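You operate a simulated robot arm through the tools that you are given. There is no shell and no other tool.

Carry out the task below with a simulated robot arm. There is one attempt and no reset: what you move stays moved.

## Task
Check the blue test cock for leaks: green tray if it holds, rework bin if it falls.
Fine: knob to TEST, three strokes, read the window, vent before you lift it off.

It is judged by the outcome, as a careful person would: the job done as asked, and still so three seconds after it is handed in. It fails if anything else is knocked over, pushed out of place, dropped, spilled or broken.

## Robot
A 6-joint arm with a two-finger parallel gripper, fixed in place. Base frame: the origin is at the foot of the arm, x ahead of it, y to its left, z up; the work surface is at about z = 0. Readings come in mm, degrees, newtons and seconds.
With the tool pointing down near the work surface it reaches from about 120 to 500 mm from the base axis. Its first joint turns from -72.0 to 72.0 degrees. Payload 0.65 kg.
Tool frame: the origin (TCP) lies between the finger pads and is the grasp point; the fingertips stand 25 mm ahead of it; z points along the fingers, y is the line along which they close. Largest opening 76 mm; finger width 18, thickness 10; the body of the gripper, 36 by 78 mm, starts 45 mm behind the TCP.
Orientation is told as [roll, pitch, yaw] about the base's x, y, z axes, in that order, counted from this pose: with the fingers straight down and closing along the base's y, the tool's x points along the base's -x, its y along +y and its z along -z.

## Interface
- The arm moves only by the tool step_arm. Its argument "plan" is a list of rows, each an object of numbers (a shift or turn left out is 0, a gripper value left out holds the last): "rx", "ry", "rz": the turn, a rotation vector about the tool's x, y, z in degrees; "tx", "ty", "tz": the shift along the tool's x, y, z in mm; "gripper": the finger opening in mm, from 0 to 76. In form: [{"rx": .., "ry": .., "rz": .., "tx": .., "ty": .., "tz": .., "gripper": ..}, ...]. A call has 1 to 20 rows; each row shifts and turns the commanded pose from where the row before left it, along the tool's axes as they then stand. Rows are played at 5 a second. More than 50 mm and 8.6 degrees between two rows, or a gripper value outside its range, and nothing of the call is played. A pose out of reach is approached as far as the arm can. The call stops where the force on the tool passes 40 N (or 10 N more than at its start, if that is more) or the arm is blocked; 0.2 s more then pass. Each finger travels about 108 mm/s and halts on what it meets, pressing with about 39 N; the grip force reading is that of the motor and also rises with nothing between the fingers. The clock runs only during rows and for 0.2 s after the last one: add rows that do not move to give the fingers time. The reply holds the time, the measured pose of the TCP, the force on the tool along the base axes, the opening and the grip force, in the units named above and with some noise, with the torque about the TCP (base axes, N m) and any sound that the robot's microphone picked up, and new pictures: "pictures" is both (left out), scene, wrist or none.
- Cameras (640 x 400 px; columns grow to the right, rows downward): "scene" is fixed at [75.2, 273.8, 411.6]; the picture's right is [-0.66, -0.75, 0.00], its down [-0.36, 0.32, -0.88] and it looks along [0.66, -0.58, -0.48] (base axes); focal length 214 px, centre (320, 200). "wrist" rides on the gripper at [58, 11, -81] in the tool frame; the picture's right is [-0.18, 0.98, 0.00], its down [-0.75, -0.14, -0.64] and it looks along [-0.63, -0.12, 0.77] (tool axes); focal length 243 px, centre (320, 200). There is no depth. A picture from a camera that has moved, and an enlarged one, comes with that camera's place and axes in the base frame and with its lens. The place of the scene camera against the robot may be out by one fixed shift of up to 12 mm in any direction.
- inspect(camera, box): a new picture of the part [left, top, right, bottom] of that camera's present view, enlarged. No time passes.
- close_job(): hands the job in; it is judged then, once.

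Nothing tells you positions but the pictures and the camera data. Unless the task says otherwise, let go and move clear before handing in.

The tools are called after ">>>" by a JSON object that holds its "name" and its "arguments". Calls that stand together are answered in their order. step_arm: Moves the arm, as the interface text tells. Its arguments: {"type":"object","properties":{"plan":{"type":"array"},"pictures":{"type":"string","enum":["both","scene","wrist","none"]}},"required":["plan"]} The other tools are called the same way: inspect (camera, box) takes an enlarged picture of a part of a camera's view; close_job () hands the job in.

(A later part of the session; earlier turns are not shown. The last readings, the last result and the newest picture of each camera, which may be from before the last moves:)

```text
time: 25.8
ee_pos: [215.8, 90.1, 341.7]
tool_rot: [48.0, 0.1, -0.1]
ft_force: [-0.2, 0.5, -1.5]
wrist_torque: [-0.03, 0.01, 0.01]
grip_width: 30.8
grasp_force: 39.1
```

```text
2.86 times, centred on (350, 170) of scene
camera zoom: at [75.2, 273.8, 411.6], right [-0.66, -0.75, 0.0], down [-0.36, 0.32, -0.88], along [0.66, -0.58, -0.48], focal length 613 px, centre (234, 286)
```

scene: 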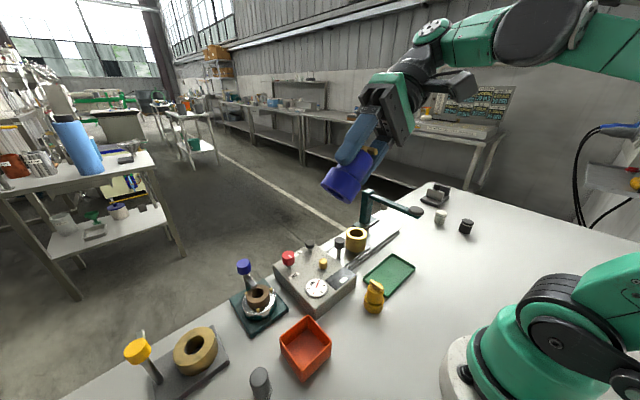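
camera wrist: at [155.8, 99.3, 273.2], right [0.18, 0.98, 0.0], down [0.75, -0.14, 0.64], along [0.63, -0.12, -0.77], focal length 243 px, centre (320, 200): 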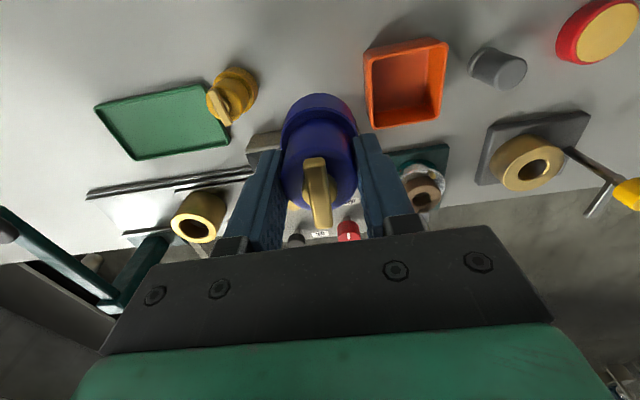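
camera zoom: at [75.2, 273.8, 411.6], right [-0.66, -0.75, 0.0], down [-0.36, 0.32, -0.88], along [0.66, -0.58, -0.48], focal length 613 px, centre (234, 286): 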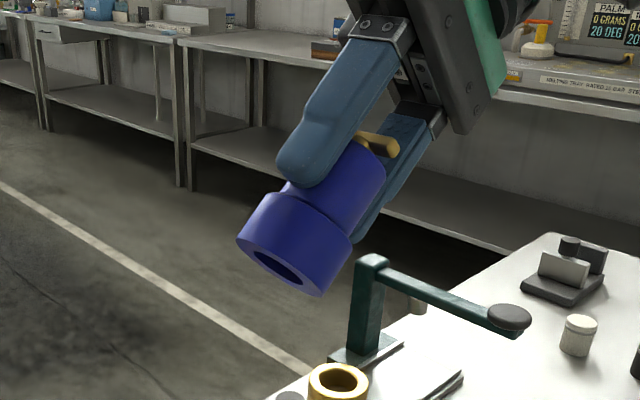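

The underside has a bore. Let me tilt a bit more to gauge its size, and read the wall posters too.

>>> {"name": "step_arm", "arguments": {"plan": [{"rx": -7}, {"rx": -7}, {}], "pictures": "none"}}

>>> {"name": "inspect", "arguments": {"camera": "scene", "box": [300, 130, 400, 220]}}

>>> {"name": "inspect", "arguments": {"camera": "scene", "box": [425, 75, 525, 150]}}

>>> {"name": "inspect", "arguments": {"camera": "scene", "box": [240, 60, 440, 150]}}

```text
time: 26.6
ee_pos: [215.0, 90.2, 341.9]
tool_rot: [62.0, 0.1, 0.1]
ft_force: [0.4, -0.4, 0.0]
wrist_torque: [0.0, 0.0, 0.02]
grip_width: 30.8
grasp_force: 38.8
```

```text
4.44 times, centred on (350, 175) of scene
camera zoom: at [75.2, 273.8, 411.6], right [-0.66, -0.75, 0.0], down [-0.36, 0.32, -0.88], along [0.66, -0.58, -0.48], focal length 953 px, centre (187, 311)
```

zoom: 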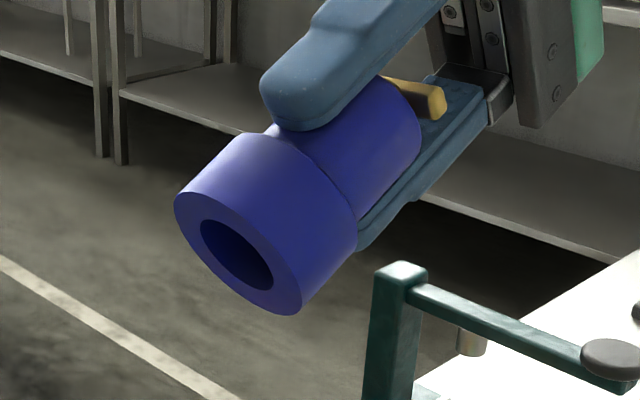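

```text
5.33 times, centred on (475, 112) of scene
camera zoom: at [75.2, 273.8, 411.6], right [-0.66, -0.75, 0.0], down [-0.36, 0.32, -0.88], along [0.66, -0.58, -0.48], focal length 1144 px, centre (-507, 667)
```

zoom: 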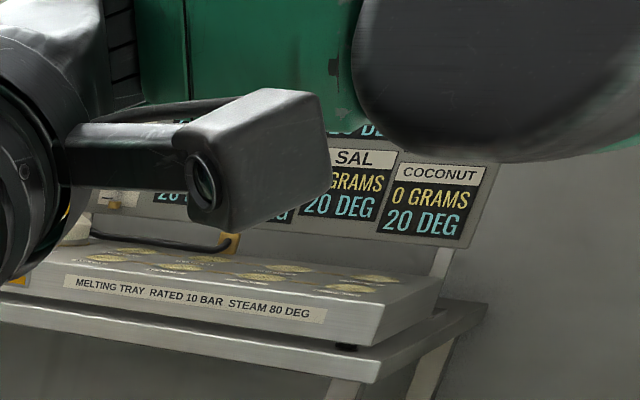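

```text
3.20 times, centred on (340, 105) of scene
camera zoom: at [75.2, 273.8, 411.6], right [-0.66, -0.75, 0.0], down [-0.36, 0.32, -0.88], along [0.66, -0.58, -0.48], focal length 686 px, centre (256, 504)
```

zoom: 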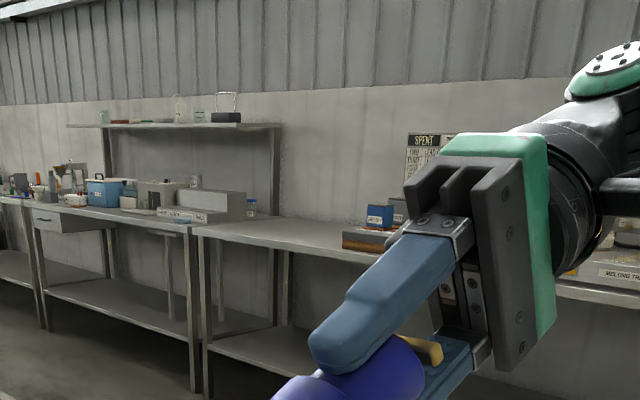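

The bore is about 22–24 mm, so it fits over the ~19 mm brass nipple on the console: that is the test port, and the black mushroom is the pump. I'll turn the cock upright and hover past the nipple to measure its position precisely.

>>> {"name": "step_arm", "arguments": {"plan": [{"rx": 8}, {"rx": 8}, {"rx": 8}, {"rx": 8}, {"rx": 8}, {"rx": 8}, {"rx": 7}, {"rx": 7}, {"tx": -30, "ty": -12}, {"tx": -30, "ty": -12}, {"tx": -30, "ty": -12, "tz": 30}, {"tx": -30, "ty": -12, "tz": 40}, {"tx": -25, "ty": -12, "tz": 40}, {"tz": 40}, {"tz": 22}, {}]}}

>>> {"name": "inspect", "arguments": {"camera": "wrist", "box": [240, 0, 400, 100]}}

>>> {"name": "inspect", "arguments": {"camera": "scene", "box": [270, 180, 390, 310]}}

```text
refused: row 12 steps farther than a row can; nothing moved
```

```text
4.00 times, centred on (320, 50) of wrist
camera zoom: at [156.5, 22.4, 389.5], right [0.19, 0.46, 0.87], down [0.75, -0.63, 0.18], along [0.63, 0.62, -0.47], focal length 970 px, centre (320, 800)
```

zoom: 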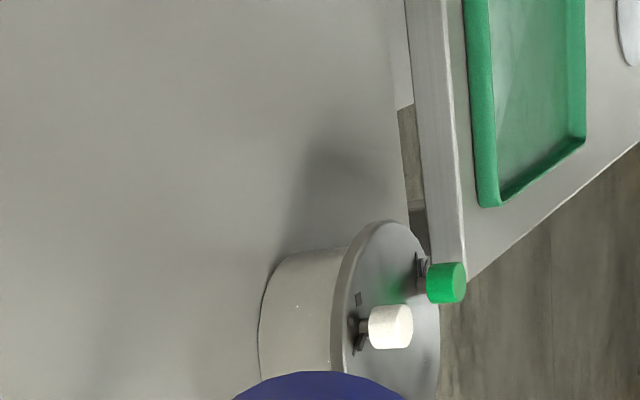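

```text
3.08 times, centred on (330, 245) of scene
camera zoom: at [75.2, 273.8, 411.6], right [-0.66, -0.75, 0.0], down [-0.36, 0.32, -0.88], along [0.66, -0.58, -0.48], focal length 660 px, centre (289, 62)
```

zoom: 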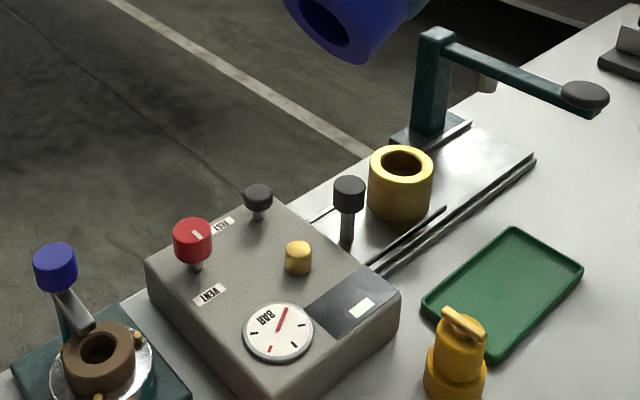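

One row was too long; I'll resend with shorter steps.

>>> {"name": "step_arm", "arguments": {"plan": [{"rx": 8}, {"rx": 8}, {"rx": 8}, {"rx": 8}, {"rx": 8}, {"rx": 8}, {"rx": 7}, {"rx": 7}, {"tx": -30, "ty": -12}, {"tx": -30, "ty": -12}, {"tx": -30, "ty": -12, "tz": 30}, {"tx": -30, "ty": -12, "tz": 30}, {"tx": -25, "ty": -12, "tz": 30}, {"tz": 40}, {"tz": 42}, {}]}}

>>> {"name": "inspect", "arguments": {"camera": "wrist", "box": [240, 0, 400, 100]}}

>>> {"name": "inspect", "arguments": {"camera": "scene", "box": [270, 180, 390, 310]}}

```text
time: 30.0
ee_pos: [362.1, 27.1, 167.2]
tool_rot: [-0.1, 0.1, -0.1]
ft_force: [0.6, -1.0, -1.2]
wrist_torque: [-0.01, -0.01, 0.0]
grip_width: 30.9
grasp_force: 39.0
camera wrist: at [304.0, 37.6, 249.1], right [0.18, 0.98, 0.0], down [0.75, -0.14, 0.64], along [0.63, -0.12, -0.77], focal length 243 px, centre (320, 200)
```

scene: 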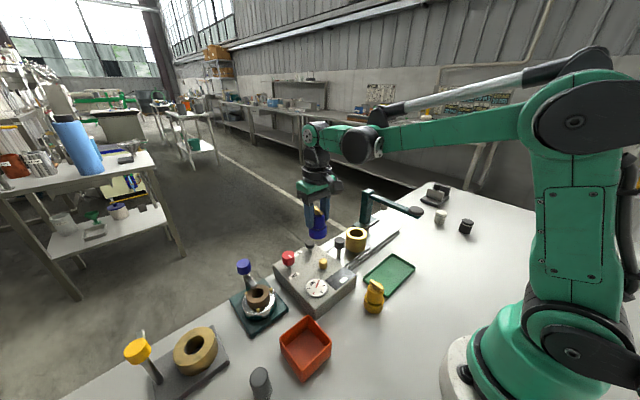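
wrist: 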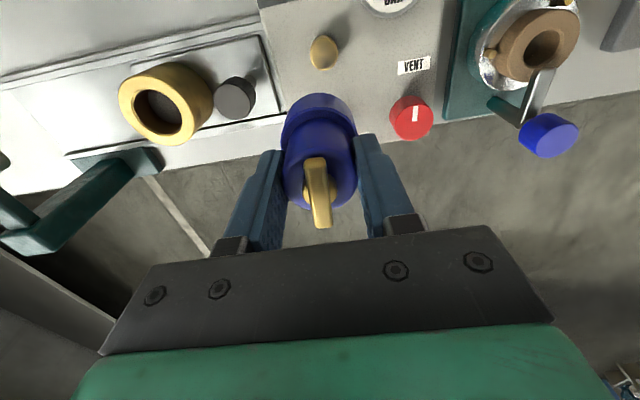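

```text
4.00 times, centred on (320, 50) of wrist
camera zoom: at [304.0, 37.6, 249.1], right [0.18, 0.98, 0.0], down [0.75, -0.14, 0.64], along [0.63, -0.12, -0.77], focal length 970 px, centre (320, 800)
```

zoom: 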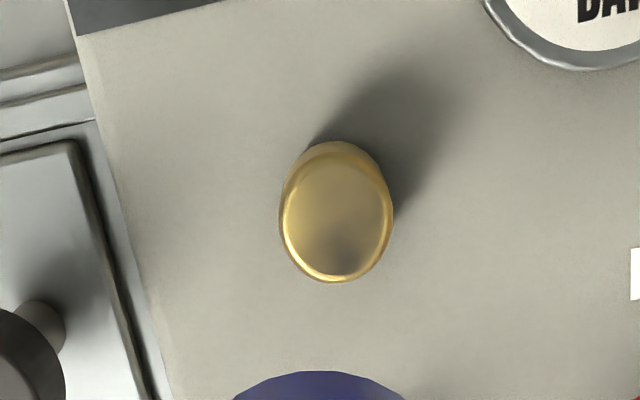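

```text
3.08 times, centred on (330, 245) of scene
camera zoom: at [75.2, 273.8, 411.6], right [-0.66, -0.75, 0.0], down [-0.36, 0.32, -0.88], along [0.66, -0.58, -0.48], focal length 660 px, centre (289, 62)
```

zoom: 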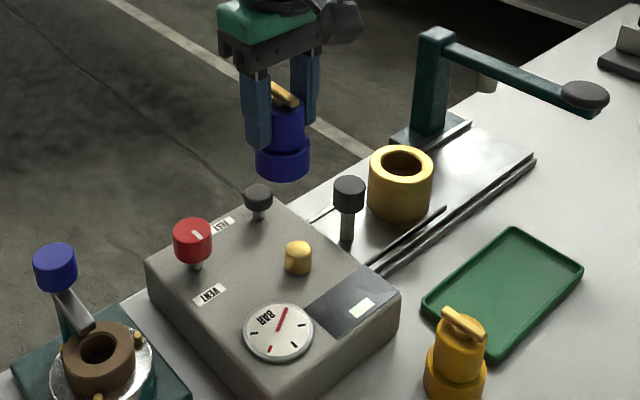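

From above, the nipple is near (333, 35), 18.7 mm in diameter. Its height is still uncertain, so I'll take a second view from a different angle to triangulate.

>>> {"name": "step_arm", "arguments": {"plan": [{"tx": 22, "ty": 30}, {"tx": 22, "ty": 30}, {"tx": 22, "ty": 30}, {"tx": 22, "ty": 30}, {"tx": 22, "ty": 28}, {}, {}]}}

>>> {"name": "inspect", "arguments": {"camera": "wrist", "box": [120, 130, 280, 250]}}

```text
time: 31.6
ee_pos: [250.9, 178.7, 168.9]
tool_rot: [-0.1, 0.0, 0.0]
ft_force: [0.0, -0.8, -1.0]
wrist_torque: [0.02, -0.06, -0.01]
grip_width: 31.0
grasp_force: 39.1
camera wrist: at [192.6, 187.9, 250.2], right [0.18, 0.98, 0.0], down [0.75, -0.14, 0.64], along [0.63, -0.12, -0.77], focal length 243 px, centre (320, 200)
```

scene: 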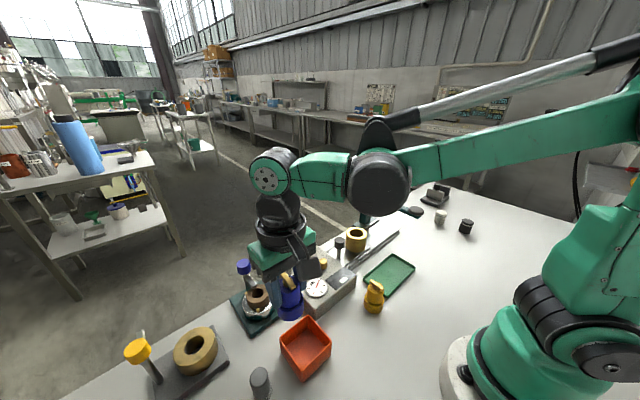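
wrist: 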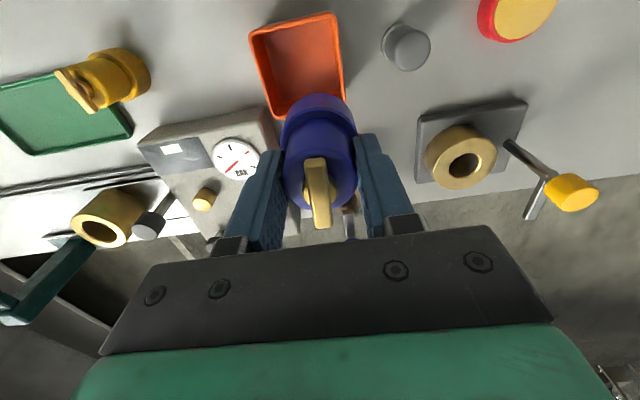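

```text
3.33 times, centred on (200, 190) of wrist
camera zoom: at [192.6, 187.9, 250.2], right [0.18, 0.98, 0.0], down [0.75, -0.14, 0.64], along [0.63, -0.12, -0.77], focal length 809 px, centre (720, 233)
```

zoom: 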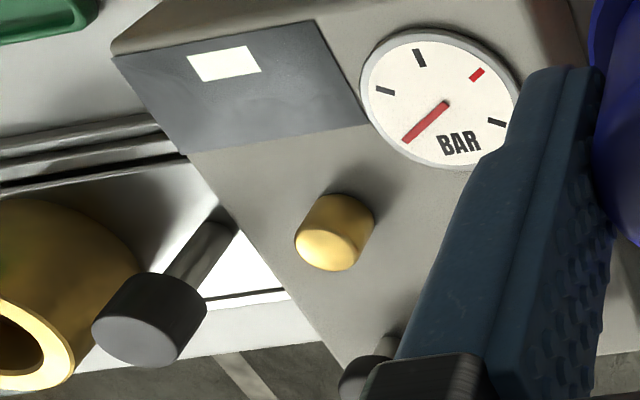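

Triangulating gives the nipple top at about (334, 35, z≈57). I'll take one more close top-down view to nail x and y.

>>> {"name": "step_arm", "arguments": {"plan": [{"tx": -20, "ty": -29}, {"tx": -20, "ty": -29}, {"tx": -20, "ty": -29}, {"tx": -20, "ty": -29}, {"tx": -21, "ty": -28}, {"tz": 10}, {"tz": 8}, {}, {}], "pictures": "wrist"}}

>>> {"name": "inspect", "arguments": {"camera": "wrist", "box": [260, 30, 380, 110]}}

>>> {"name": "inspect", "arguments": {"camera": "scene", "box": [270, 190, 380, 310]}}

```text
time: 33.6
ee_pos: [352.0, 31.9, 149.9]
tool_rot: [-0.1, 0.1, 0.0]
ft_force: [0.2, -0.9, -0.9]
wrist_torque: [0.0, 0.0, 0.0]
grip_width: 30.8
grasp_force: 38.3
camera wrist: at [293.0, 42.3, 231.3], right [0.18, 0.98, 0.0], down [0.75, -0.14, 0.64], along [0.63, -0.12, -0.77], focal length 243 px, centre (320, 200)
```

wrist: 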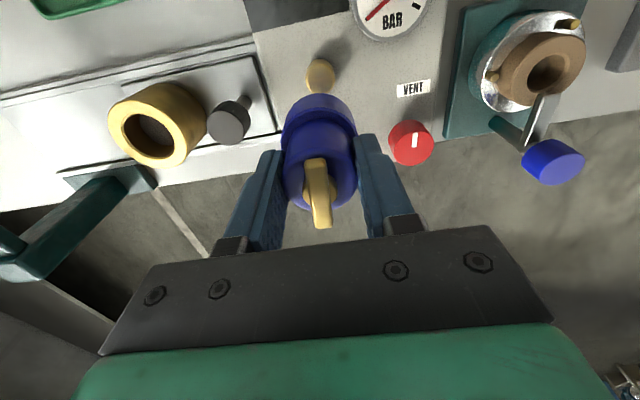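

```text
5.00 times, centred on (320, 70) of wrist
camera zoom: at [293.0, 42.3, 231.3], right [0.18, 0.98, 0.0], down [0.75, -0.14, 0.64], along [0.63, -0.12, -0.77], focal length 1213 px, centre (320, 850)
```

zoom: 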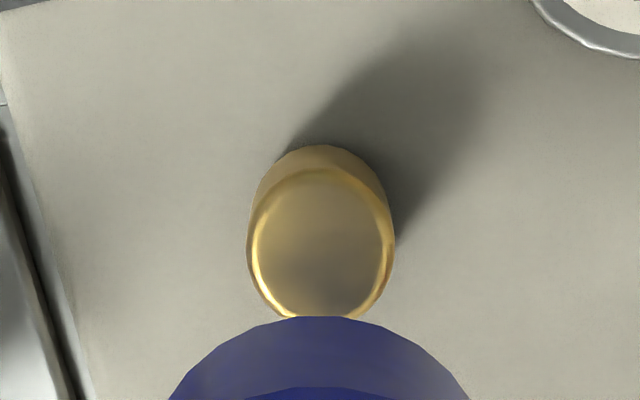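

```text
3.33 times, centred on (325, 250) of scene
camera zoom: at [75.2, 273.8, 411.6], right [-0.66, -0.75, 0.0], down [-0.36, 0.32, -0.88], along [0.66, -0.58, -0.48], focal length 715 px, centre (303, 33)
```

zoom: 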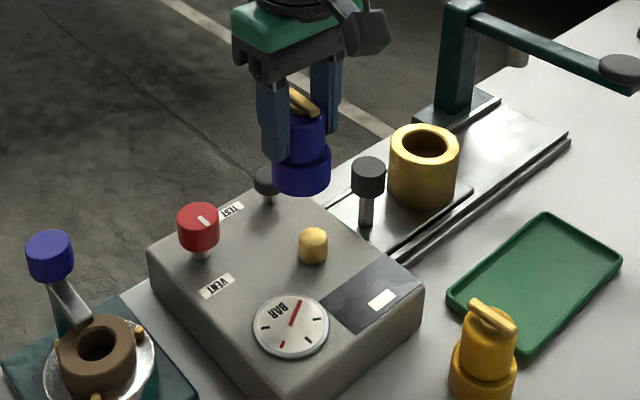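

The two views agree: the nipple is about 17 mm back and 4 mm left of the tool now. I'll shift over it and lower until the cock's base is just above the nipple.

>>> {"name": "step_arm", "arguments": {"plan": [{"tx": 9, "ty": 2}, {"tx": 8, "ty": 1.8}, {}, {"tz": 15}, {"tz": 12}, {"tz": 7}, {}]}}

>>> {"name": "inspect", "arguments": {"camera": "scene", "box": [285, 220, 365, 300]}}

```text
time: 35.2
ee_pos: [334.0, 36.9, 117.6]
tool_rot: [-0.1, 0.1, 0.1]
ft_force: [0.1, 0.4, -1.4]
wrist_torque: [-0.04, -0.01, 0.0]
grip_width: 30.8
grasp_force: 39.3
camera wrist: at [275.8, 46.7, 198.3], right [0.18, 0.98, 0.0], down [0.75, -0.14, 0.64], along [0.63, -0.12, -0.77], focal length 243 px, centre (320, 200)
```

scene: 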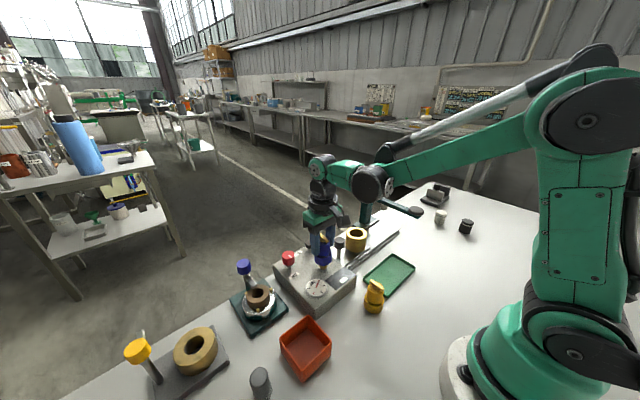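
wrist: 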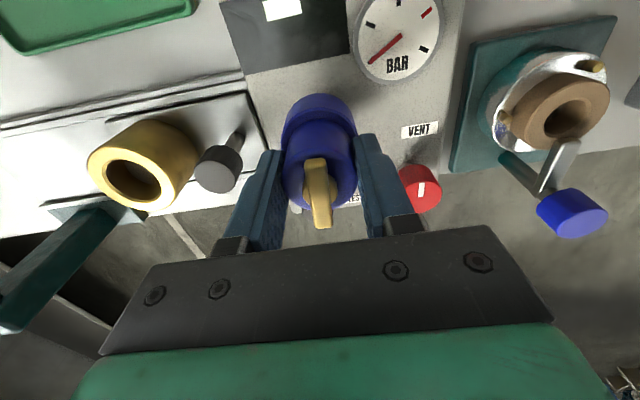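

```text
5.00 times, centred on (325, 260) of scene
camera zoom: at [75.2, 273.8, 411.6], right [-0.66, -0.75, 0.0], down [-0.36, 0.32, -0.88], along [0.66, -0.58, -0.48], focal length 1072 px, centre (295, -100)
```

zoom: 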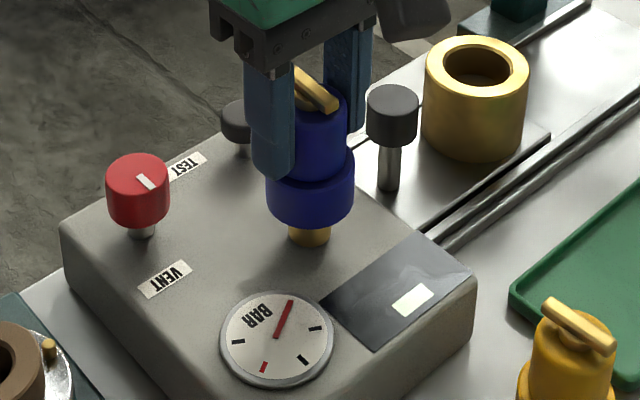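

Seen from the scene camera the cock is lined up right above the nipple. Lowering slowly in small steps while watching the force.

>>> {"name": "step_arm", "arguments": {"plan": [{"tz": 3}, {"tz": 3}, {"tz": 2}, {"tz": 2}, {}], "pictures": "none"}}

>>> {"name": "step_arm", "arguments": {"plan": [{"tz": 1.5}, {"tz": 1.5}, {"tz": 1.5}, {}], "pictures": "none"}}

>>> {"name": "inspect", "arguments": {"camera": "scene", "box": [285, 220, 365, 300]}}

```text
time: 36.4
ee_pos: [334.6, 36.7, 106.6]
tool_rot: [-0.1, 0.1, 0.0]
ft_force: [-0.3, 2.5, 5.9]
wrist_torque: [0.05, -0.06, 0.0]
grip_width: 30.6
grasp_force: 39.5
```

```text
time: 37.0
ee_pos: [334.1, 36.7, 105.5]
tool_rot: [-0.2, 0.2, -0.1]
ft_force: [-1.2, 0.9, 14.6]
wrist_torque: [-0.09, -0.13, 0.0]
grip_width: 30.8
grasp_force: 38.9
stopped in row 2: the force on the tool passed its limit at 53 N (the readings are from after the stop); the commanded pose is now the measured one
```

```text
5.00 times, centred on (325, 260) of scene
camera zoom: at [75.1, 273.8, 411.6], right [-0.66, -0.75, 0.0], down [-0.36, 0.32, -0.88], along [0.66, -0.58, -0.48], focal length 1072 px, centre (295, -100)
```

zoom: 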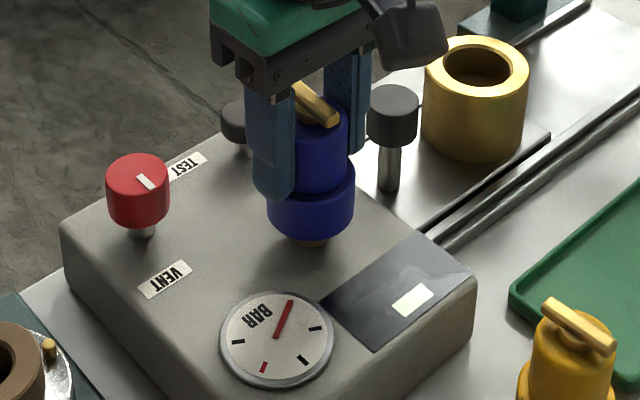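

The rim touched the nipple's top; the torque suggests contact on the +x/−y side, so the cock sits slightly to −x/+y. I'll lift a little, shift (+1.3, −1.5) and try again gently.

>>> {"name": "step_arm", "arguments": {"plan": [{"tz": -4}, {"tx": -1.3, "ty": -1.5}, {}], "pictures": "none"}}

>>> {"name": "step_arm", "arguments": {"plan": [{"tz": 2}, {"tz": 1}, {"tz": 1}, {}], "pictures": "none"}}

```text
time: 37.8
ee_pos: [335.0, 34.8, 108.8]
tool_rot: [-0.2, 0.3, 0.0]
ft_force: [-0.2, 1.2, -1.0]
wrist_torque: [-0.01, 0.02, -0.01]
grip_width: 30.7
grasp_force: 39.3
```

```text
time: 38.8
ee_pos: [335.2, 35.2, 104.6]
tool_rot: [-0.3, 0.2, -0.1]
ft_force: [-0.7, 0.3, -1.6]
wrist_torque: [0.01, 0.04, -0.01]
grip_width: 30.6
grasp_force: 38.9
```

No contact force this time and it's already lower than before, so the bore is going over the nipple. Continuing down gently.

>>> {"name": "step_arm", "arguments": {"plan": [{"tz": 1.5}, {"tz": 1.5}, {}], "pictures": "none"}}

>>> {"name": "step_arm", "arguments": {"plan": [{"tz": 1.5}, {"tz": 1.5}, {"tz": 1.5}, {}], "pictures": "scene"}}

>>> {"name": "inspect", "arguments": {"camera": "scene", "box": [285, 220, 365, 300]}}

```text
time: 39.6
ee_pos: [334.7, 35.6, 102.1]
tool_rot: [-0.2, 0.2, 0.0]
ft_force: [-0.7, -0.1, -0.9]
wrist_torque: [-0.02, 0.01, 0.01]
grip_width: 31.0
grasp_force: 39.2
```

```text
time: 40.6
ee_pos: [335.8, 34.9, 95.8]
tool_rot: [-0.2, 0.1, 0.0]
ft_force: [-0.2, -0.2, -1.2]
wrist_torque: [-0.01, 0.0, -0.01]
grip_width: 30.3
grasp_force: 38.7
```

scene: 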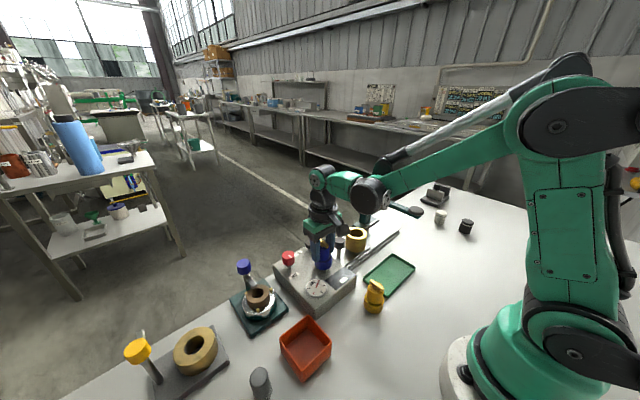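

```text
5.00 times, centred on (325, 260) of scene
camera zoom: at [75.2, 273.8, 411.6], right [-0.66, -0.75, 0.0], down [-0.36, 0.32, -0.88], along [0.66, -0.58, -0.48], focal length 1072 px, centre (295, -100)
```

zoom: 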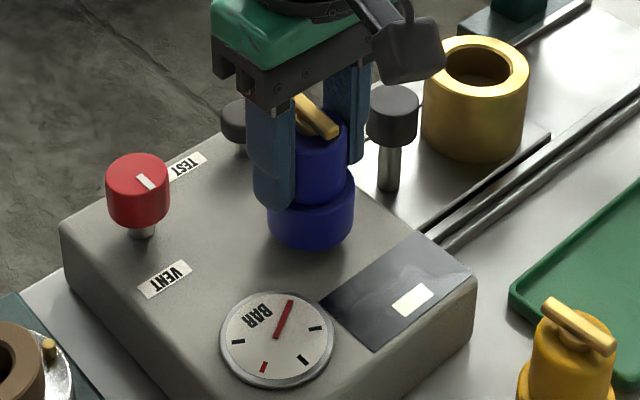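

The flange is nearly down on the console with no side load. A few more small steps until it seats.

>>> {"name": "step_arm", "arguments": {"plan": [{"tz": 1.5}, {"tz": 1}, {}], "pictures": "none"}}

>>> {"name": "step_arm", "arguments": {"plan": [{"tz": 1}, {"tz": 1}, {}], "pictures": "none"}}

```text
time: 41.4
ee_pos: [335.8, 35.7, 94.8]
tool_rot: [-0.2, 0.2, 0.0]
ft_force: [-0.7, 1.2, -1.7]
wrist_torque: [-0.02, 0.0, -0.02]
grip_width: 30.4
grasp_force: 39.3
```

```text
time: 42.2
ee_pos: [336.1, 35.3, 91.2]
tool_rot: [-0.1, 0.2, 0.0]
ft_force: [0.1, 0.3, -0.8]
wrist_torque: [-0.01, 0.0, 0.02]
grip_width: 30.7
grasp_force: 39.2
```

>>> {"name": "step_arm", "arguments": {"plan": [{"tz": 1}, {"tz": 1}, {}], "pictures": "none"}}

>>> {"name": "inspect", "arguments": {"camera": "scene", "box": [295, 230, 355, 290]}}

```text
time: 43.0
ee_pos: [335.7, 35.1, 90.7]
tool_rot: [-0.2, 0.3, -0.1]
ft_force: [-0.5, -0.4, -1.1]
wrist_torque: [-0.03, -0.01, 0.03]
grip_width: 30.6
grasp_force: 38.5
```

```text
6.67 times, centred on (325, 260) of scene
camera zoom: at [75.2, 273.8, 411.6], right [-0.66, -0.75, 0.0], down [-0.36, 0.32, -0.88], along [0.66, -0.58, -0.48], focal length 1430 px, centre (287, -200)
```

zoom: 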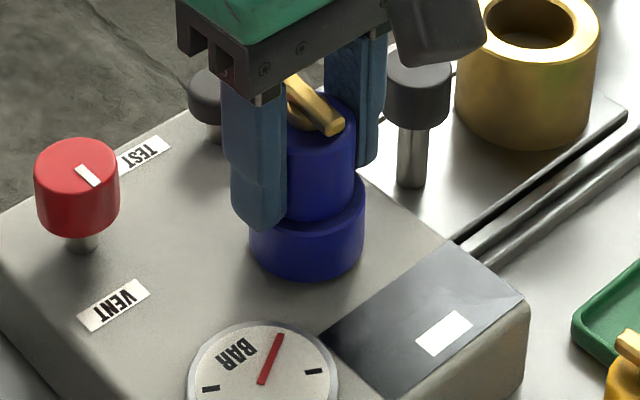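

Still no seating force; continuing in small steps.

>>> {"name": "step_arm", "arguments": {"plan": [{"tz": 1}, {"tz": 1}, {}], "pictures": "none"}}

>>> {"name": "step_arm", "arguments": {"plan": [{"tz": 1}, {}], "pictures": "none"}}

```text
time: 43.8
ee_pos: [336.0, 34.6, 89.8]
tool_rot: [-0.2, 0.2, 0.0]
ft_force: [1.6, 0.3, -0.9]
wrist_torque: [0.01, 0.04, 0.01]
grip_width: 30.5
grasp_force: 39.1
```

```text
time: 44.4
ee_pos: [334.5, 34.9, 86.9]
tool_rot: [-0.2, 0.2, 0.0]
ft_force: [1.0, 0.0, -0.8]
wrist_torque: [0.02, -0.01, 0.03]
grip_width: 30.8
grasp_force: 39.0
```

>>> {"name": "step_arm", "arguments": {"plan": [{"tz": 1}, {}], "pictures": "none"}}

>>> {"name": "step_arm", "arguments": {"plan": [{"tz": 1}, {}], "pictures": "none"}}

>>> {"name": "inspect", "arguments": {"camera": "scene", "box": [295, 230, 355, 290]}}

```text
time: 45.0
ee_pos: [334.9, 35.3, 86.7]
tool_rot: [-0.2, 0.3, 0.1]
ft_force: [0.8, -1.0, 10.3]
wrist_torque: [0.16, 0.09, 0.01]
grip_width: 30.7
grasp_force: 39.2
stopped in row 2: the force on the tool passed its limit at 42 N (the readings are from after the stop); the commanded pose is now the measured one
```

```text
time: 45.4
ee_pos: [334.7, 35.3, 86.4]
tool_rot: [-0.2, 0.3, 0.0]
ft_force: [0.9, -0.5, 12.1]
wrist_torque: [0.22, 0.02, -0.02]
grip_width: 30.9
grasp_force: 38.6
stopped in row 1: the force on the tool passed its limit at 49 N (the readings are from after the stop); the commanded pose is now the measured one
```

```text
6.67 times, centred on (325, 260) of scene
camera zoom: at [75.1, 273.8, 411.6], right [-0.66, -0.75, 0.0], down [-0.36, 0.32, -0.88], along [0.66, -0.58, -0.48], focal length 1430 px, centre (287, -200)
```

zoom: 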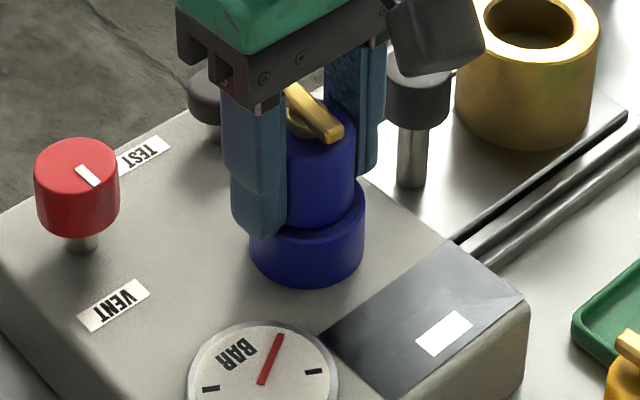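

It's seated: the flange rests on the console with ~10 N. I'll release with a modest opening and go straight up.

>>> {"name": "step_arm", "arguments": {"plan": [{"tz": -0.7}, {"gripper": 36}, {"gripper": 46}, {"gripper": 46}, {"gripper": 46}], "pictures": "none"}}

>>> {"name": "step_arm", "arguments": {"plan": [{"tz": -10}, {"tz": -25}, {"tz": -35}, {"tz": -35}, {"tx": 25}, {"tx": 35}, {}]}}

>>> {"name": "inspect", "arguments": {"camera": "wrist", "box": [240, 90, 400, 240]}}

>>> {"name": "inspect", "arguments": {"camera": "scene", "box": [270, 220, 370, 310]}}

```text
time: 46.6
ee_pos: [334.9, 34.2, 87.2]
tool_rot: [-0.1, 0.3, 0.0]
ft_force: [-0.3, -0.5, -0.7]
wrist_torque: [0.0, 0.0, 0.01]
grip_width: 46.0
grasp_force: 0.0
```

```text
time: 48.2
ee_pos: [274.8, 34.9, 190.6]
tool_rot: [-0.1, 0.3, 0.0]
ft_force: [-1.4, 0.2, -0.1]
wrist_torque: [-0.01, 0.01, 0.0]
grip_width: 45.9
grasp_force: 0.0
camera wrist: at [216.6, 45.1, 272.2], right [0.18, 0.98, 0.0], down [0.76, -0.14, 0.64], along [0.63, -0.12, -0.77], focal length 243 px, centre (320, 200)
```

scene: 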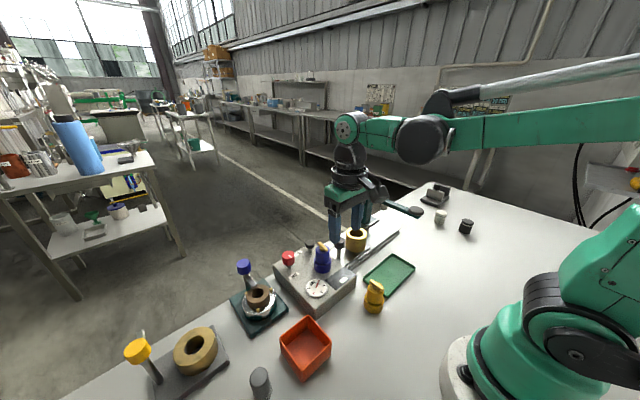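
wrist: 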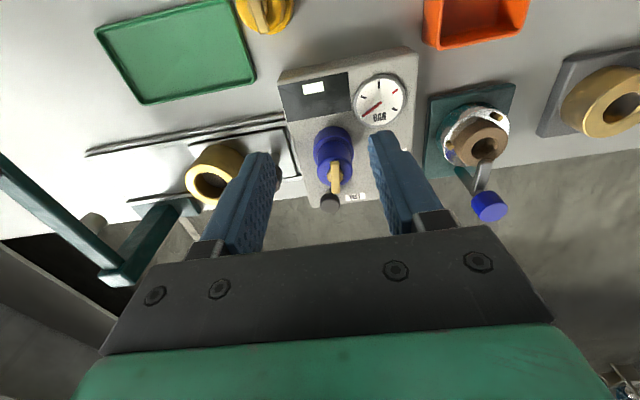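

```text
2.67 times, centred on (320, 165) of wrist
camera zoom: at [216.6, 45.1, 272.2], right [0.18, 0.98, 0.0], down [0.76, -0.14, 0.64], along [0.63, -0.12, -0.77], focal length 647 px, centre (320, 293)
```

zoom: 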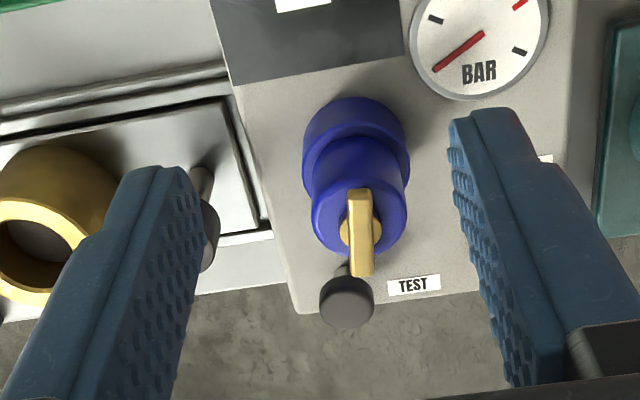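

```text
4.44 times, centred on (320, 265) of scene
camera zoom: at [75.2, 273.8, 411.6], right [-0.66, -0.75, 0.0], down [-0.36, 0.32, -0.88], along [0.66, -0.58, -0.48], focal length 953 px, centre (320, -89)
```

zoom: 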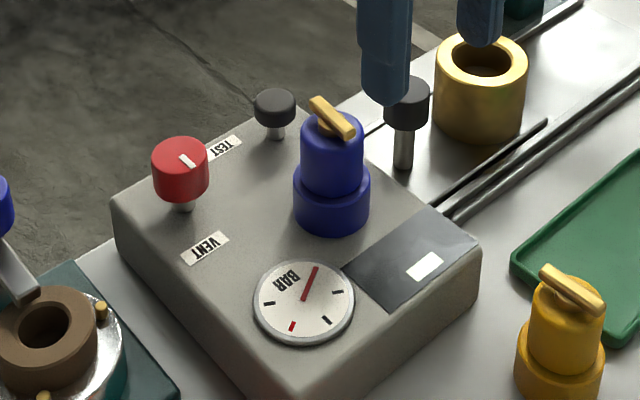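

The cock stands upright on the port, with the gauge at zero and the knob on VENT. Now I'll look from above at the red knob and the pump plunger to measure them precisely.

>>> {"name": "step_arm", "arguments": {"plan": [{"tx": -30, "ty": 12}, {"tx": -30, "ty": 12}, {"tx": -30, "ty": 12}, {"tx": -32, "ty": 12, "tz": 10}, {}, {}], "pictures": "wrist"}}

>>> {"name": "inspect", "arguments": {"camera": "wrist", "box": [240, 30, 400, 130]}}

>>> {"name": "inspect", "arguments": {"camera": "wrist", "box": [140, 0, 300, 130]}}

```text
time: 49.6
ee_pos: [398.9, 82.0, 180.8]
tool_rot: [-0.2, 0.4, 0.1]
ft_force: [0.1, 0.2, -0.3]
wrist_torque: [0.0, -0.01, 0.02]
grip_width: 45.8
grasp_force: 0.1
camera wrist: at [340.2, 91.4, 261.9], right [0.18, 0.98, 0.0], down [0.76, -0.14, 0.64], along [0.63, -0.12, -0.77], focal length 243 px, centre (320, 200)
```

wrist: 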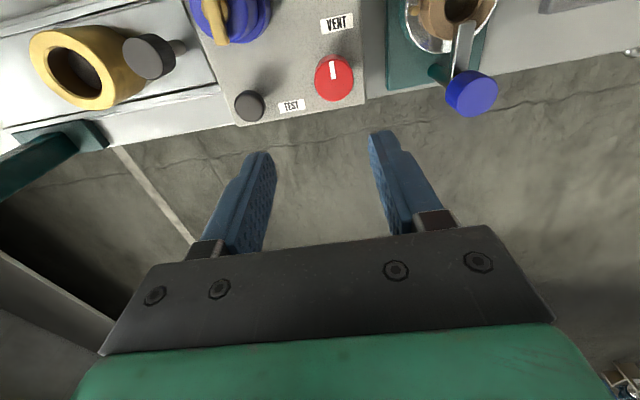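

```text
4.00 times, centred on (320, 80) of wrist
camera zoom: at [340.2, 91.4, 261.9], right [0.18, 0.98, 0.0], down [0.76, -0.14, 0.64], along [0.63, -0.12, -0.77], focal length 970 px, centre (320, 680)
```

zoom: 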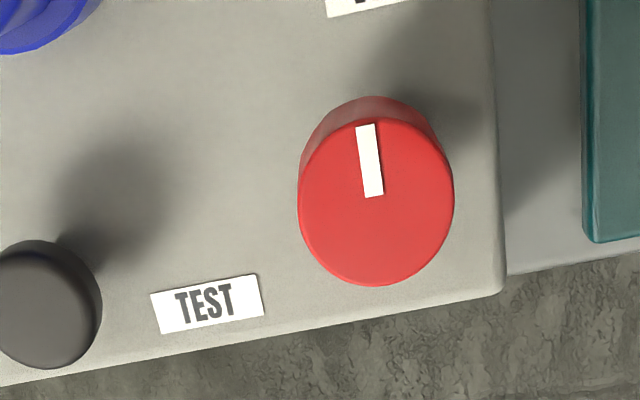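

```text
3.08 times, centred on (220, 65) of wrist
camera zoom: at [340.2, 91.4, 261.9], right [0.18, 0.98, 0.0], down [0.76, -0.14, 0.64], along [0.63, -0.12, -0.77], focal length 746 px, centre (628, 615)
```

zoom: 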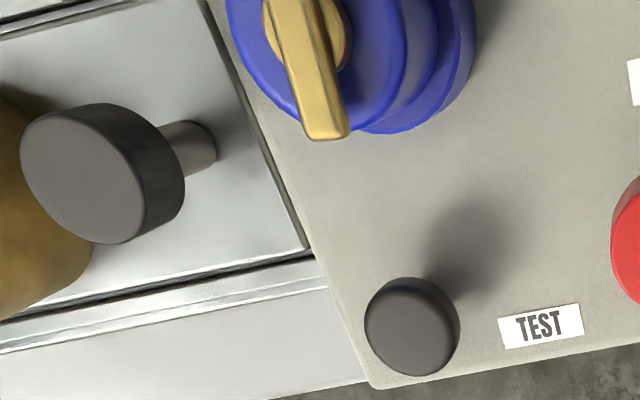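

The knob's top centre is about (388.5, 93, z≈70), 28 mm across; the pump cap is about (397, 22, z≈64). I'll centre over the knob, pre-turn the wrist −45°, and lower towards it.

>>> {"name": "step_arm", "arguments": {"plan": [{"tx": 9.9, "ty": 12.6}, {"rz": 7.5}, {"rz": 7.5}, {"rz": 7.5}, {"rz": 7.5}, {"rz": 7.5}, {"rz": 7.5, "tz": 20}, {"tz": 30}, {"tz": 25}, {"gripper": 46}, {}]}}

>>> {"name": "inspect", "arguments": {"camera": "scene", "box": [250, 210, 350, 300]}}

>>> {"name": "inspect", "arguments": {"camera": "wrist", "box": [220, 80, 420, 240]}}

```text
time: 52.0
ee_pos: [386.4, 96.4, 108.1]
tool_rot: [-0.3, 0.1, -45.1]
ft_force: [0.7, 0.3, -0.9]
wrist_torque: [0.03, 0.02, 0.0]
grip_width: 46.1
grasp_force: 0.0
camera wrist: at [353.3, 145.1, 188.6], right [0.83, 0.56, -0.01], down [0.44, -0.63, 0.64], along [0.36, -0.53, -0.77], focal length 243 px, centre (320, 200)
```

scene: 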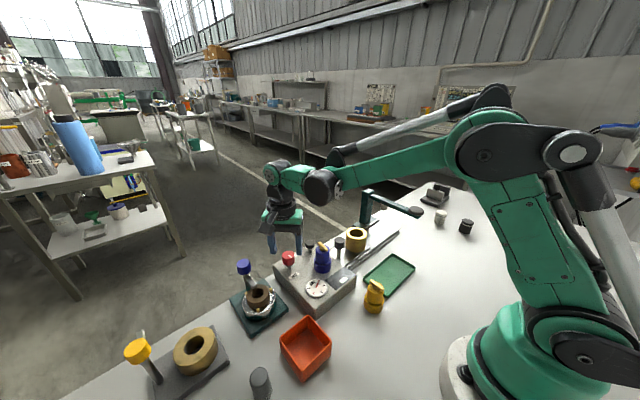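
wrist: 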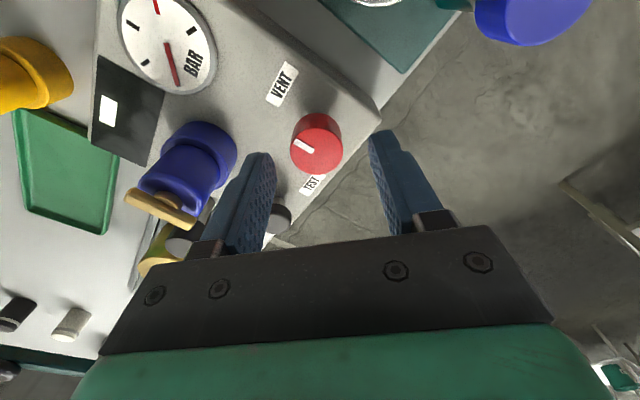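

```text
4.44 times, centred on (300, 255) of scene
camera zoom: at [75.2, 273.8, 411.6], right [-0.66, -0.75, 0.0], down [-0.36, 0.32, -0.88], along [0.66, -0.58, -0.48], focal length 953 px, centre (409, -44)
```

zoom: 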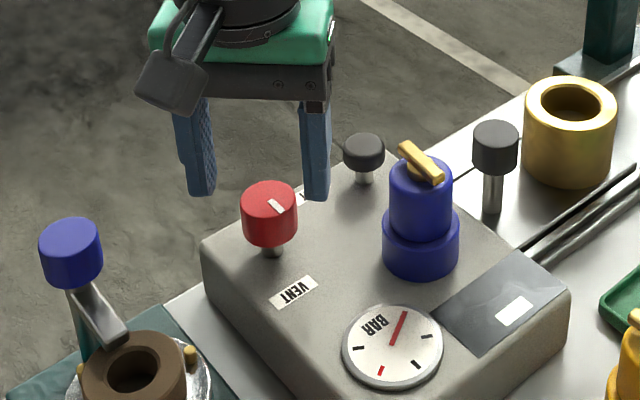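

```text
2.50 times, centred on (320, 160) of wrist
camera zoom: at [353.3, 145.1, 188.6], right [0.83, 0.56, -0.01], down [0.44, -0.63, 0.64], along [0.36, -0.53, -0.77], focal length 606 px, centre (320, 300)
```

zoom: 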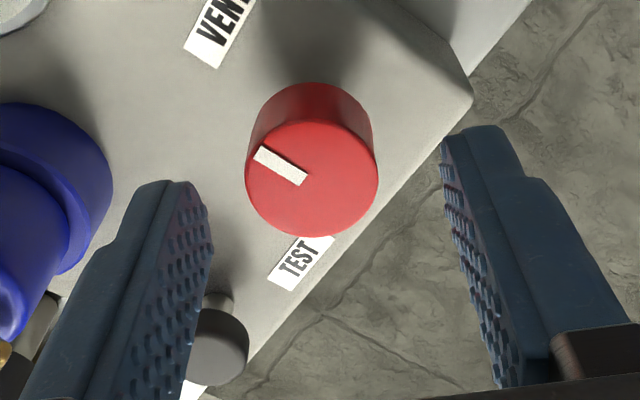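

The tool is slightly off the knob's axis (by about −3 mm in tool x, −2 mm in tool y), and the knob top is nearer z ≈ 75. I'll correct and descend around the knob.

>>> {"name": "step_arm", "arguments": {"plan": [{"tx": -3.1, "ty": -1.9}, {"tz": 12}, {"tz": 8}, {}], "pictures": "wrist"}}

>>> {"name": "inspect", "arguments": {"camera": "wrist", "box": [240, 100, 400, 240]}}

>>> {"name": "inspect", "arguments": {"camera": "scene", "box": [250, 220, 330, 290]}}

```text
time: 53.0
ee_pos: [388.0, 93.1, 87.9]
tool_rot: [-0.3, 0.0, -44.9]
ft_force: [-0.2, 0.5, 0.3]
wrist_torque: [0.03, -0.02, 0.01]
grip_width: 46.1
grasp_force: 0.0
camera wrist: at [354.9, 141.7, 169.0], right [0.83, 0.56, -0.01], down [0.44, -0.63, 0.64], along [0.36, -0.53, -0.77], focal length 243 px, centre (320, 200)
```

wrist: 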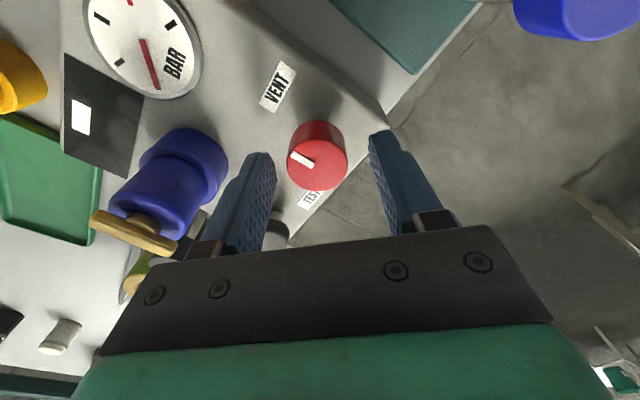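

```text
2.86 times, centred on (320, 170) of wrist
camera zoom: at [354.9, 141.7, 169.0], right [0.83, 0.56, -0.01], down [0.44, -0.63, 0.64], along [0.36, -0.53, -0.77], focal length 693 px, centre (320, 286)
```

zoom: 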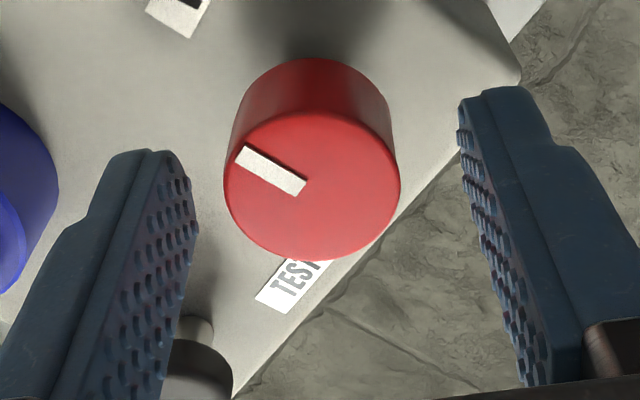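

```text
5.71 times, centred on (290, 255) of scene
camera zoom: at [75.2, 273.8, 411.6], right [-0.66, -0.75, 0.0], down [-0.36, 0.32, -0.88], along [0.66, -0.58, -0.48], focal length 1226 px, centre (491, -114)
```

zoom: 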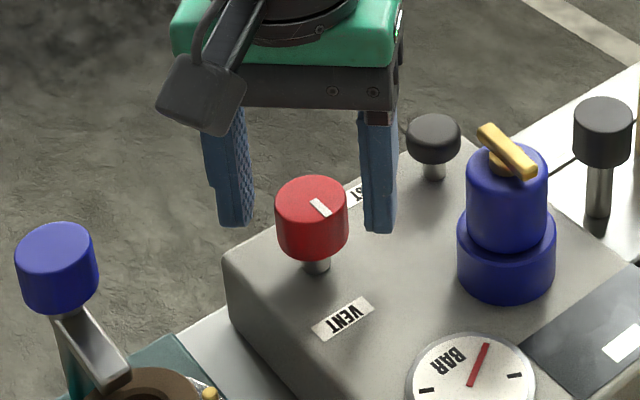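

The knob is centred between the pads. Going down 15 mm and closing on it.

>>> {"name": "step_arm", "arguments": {"plan": [{"tz": 5}, {"tz": 5}, {"tz": 5}, {}], "pictures": "none"}}

>>> {"name": "step_arm", "arguments": {"plan": [{"gripper": 36}, {"gripper": 24}, {"gripper": 24}, {}], "pictures": "wrist"}}

>>> {"name": "inspect", "arguments": {"camera": "scene", "box": [250, 220, 330, 290]}}

```text
time: 54.0
ee_pos: [388.8, 93.5, 72.0]
tool_rot: [-0.2, 0.0, -44.9]
ft_force: [0.3, 0.7, 0.5]
wrist_torque: [0.01, -0.04, -0.02]
grip_width: 46.1
grasp_force: 0.0
```

```text
time: 55.0
ee_pos: [389.2, 92.6, 73.1]
tool_rot: [-0.5, 0.1, -45.1]
ft_force: [-5.6, -4.5, -1.2]
wrist_torque: [0.08, -0.01, 0.0]
grip_width: 28.8
grasp_force: 2.5
camera wrist: at [355.1, 141.1, 153.5], right [0.83, 0.56, -0.01], down [0.44, -0.63, 0.64], along [0.36, -0.53, -0.77], focal length 243 px, centre (320, 200)
```

wrist: 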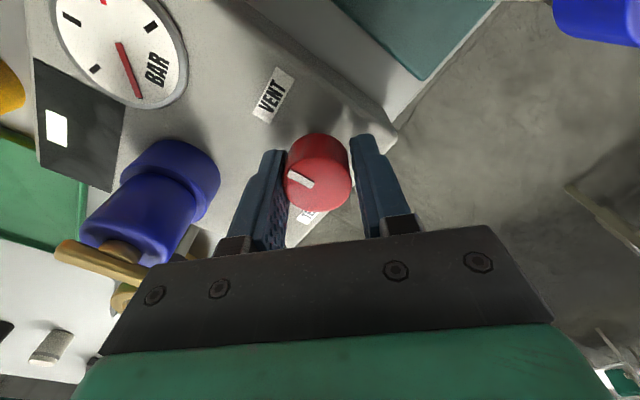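

```text
5.71 times, centred on (290, 255) of scene
camera zoom: at [75.2, 273.8, 411.6], right [-0.66, -0.75, 0.0], down [-0.36, 0.32, -0.88], along [0.66, -0.58, -0.48], focal length 1226 px, centre (491, -114)
```

zoom: 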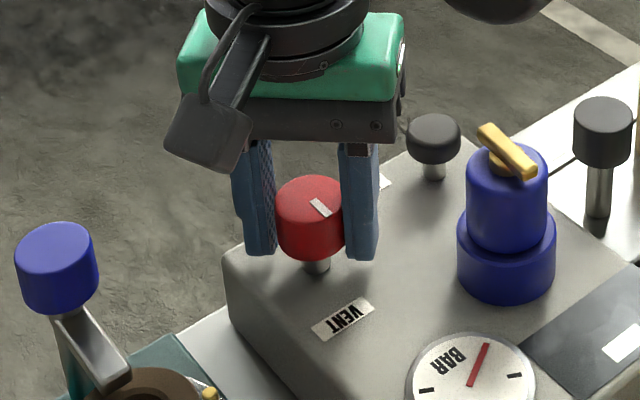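

One finger touched first, so I'm slightly off-centre along the closing line. I'll shift about 1 mm toward that side and let the grip finish closing.

>>> {"name": "step_arm", "arguments": {"plan": [{"ty": -1.0, "gripper": 24}, {"gripper": 22}, {"gripper": 22}], "pictures": "none"}}

>>> {"name": "inspect", "arguments": {"camera": "wrist", "box": [240, 100, 400, 240]}}

```text
time: 55.8
ee_pos: [387.7, 92.4, 73.4]
tool_rot: [-0.4, 0.1, -44.9]
ft_force: [3.2, 0.0, -2.8]
wrist_torque: [0.27, -0.45, -0.01]
grip_width: 26.8
grasp_force: 41.8
```

```text
2.86 times, centred on (320, 170) of wrist
camera zoom: at [354.3, 140.4, 153.7], right [0.82, 0.57, 0.0], down [0.44, -0.63, 0.64], along [0.36, -0.53, -0.77], focal length 693 px, centre (320, 286)
```

zoom: 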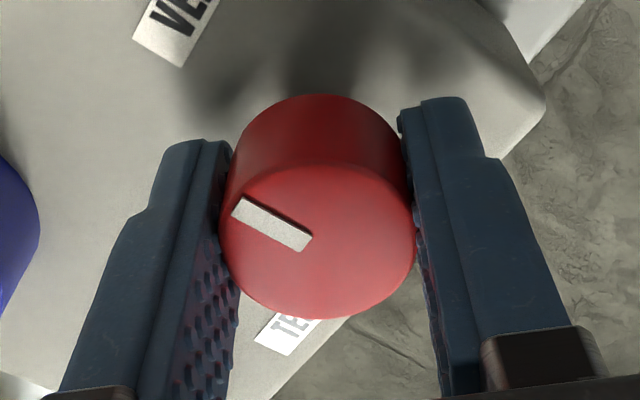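

The knob is gripped and centred. Now turning it 90° counter-clockwise (seen from above) from VENT to TEST, slowly.

>>> {"name": "step_arm", "arguments": {"plan": [{"rz": -6}, {"rz": -6}, {"rz": -6}, {"rz": -6}, {"rz": -6}, {"rz": -6}, {"rz": -6}, {"rz": -6}, {"rz": -6}, {"rz": -6}, {"rz": -6}, {"rz": -6}, {"rz": -6}, {"rz": -6}, {"rz": -6}, {}, {}]}}

>>> {"name": "inspect", "arguments": {"camera": "wrist", "box": [220, 80, 420, 240]}}

>>> {"name": "inspect", "arguments": {"camera": "scene", "box": [250, 220, 370, 310]}}

```text
time: 57.2
ee_pos: [386.6, 93.6, 72.9]
tool_rot: [0.1, 0.1, -11.8]
ft_force: [1.9, 2.6, -0.9]
wrist_torque: [0.0, 0.25, -0.65]
grip_width: 27.1
grasp_force: 42.2
stopped in row 6: the force on the tool passed its limit at 41 N (the readings are from after the stop); the commanded pose is now the measured one
camera wrist: at [332.5, 114.3, 153.7], right [0.38, 0.93, 0.0], down [0.71, -0.29, 0.64], along [0.59, -0.24, -0.77], focal length 243 px, centre (320, 200)
```

scene: 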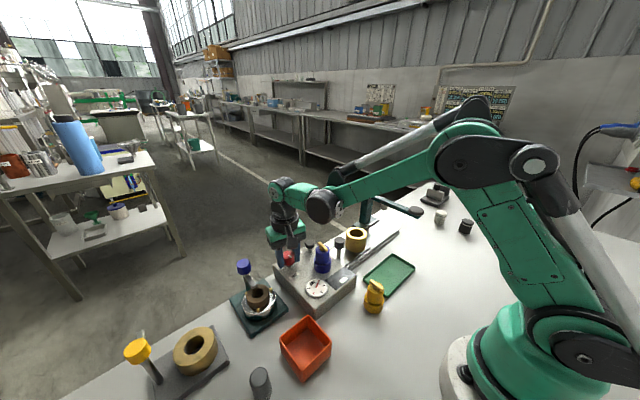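
wrist: 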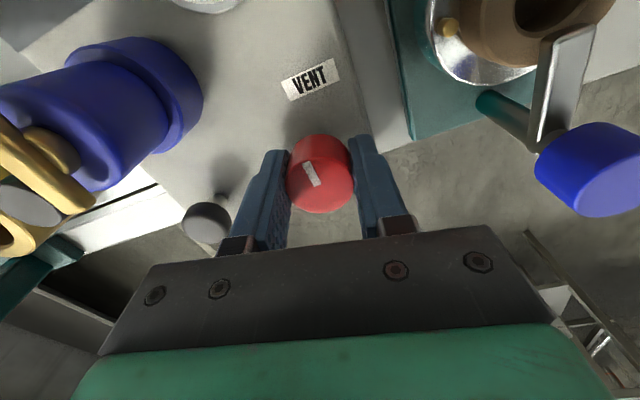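

```text
2.50 times, centred on (320, 160) of wrist
camera zoom: at [332.5, 114.3, 153.7], right [0.38, 0.93, 0.0], down [0.71, -0.29, 0.64], along [0.59, -0.24, -0.77], focal length 606 px, centre (320, 300)
```

zoom: 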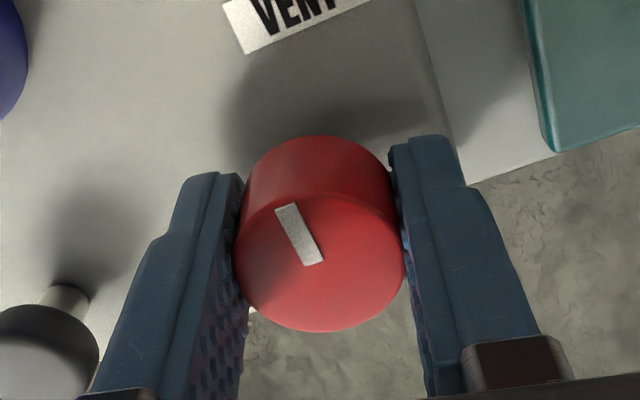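

```text
4.44 times, centred on (310, 265) of scene
camera zoom: at [75.2, 273.8, 411.6], right [-0.66, -0.75, 0.0], down [-0.36, 0.32, -0.88], along [0.66, -0.58, -0.48], focal length 953 px, centre (364, -89)
```

zoom: 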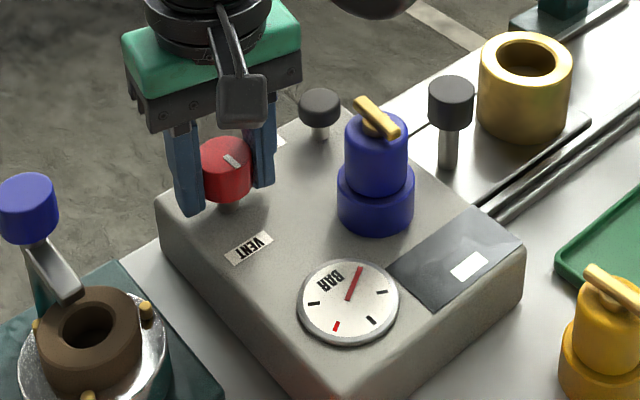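

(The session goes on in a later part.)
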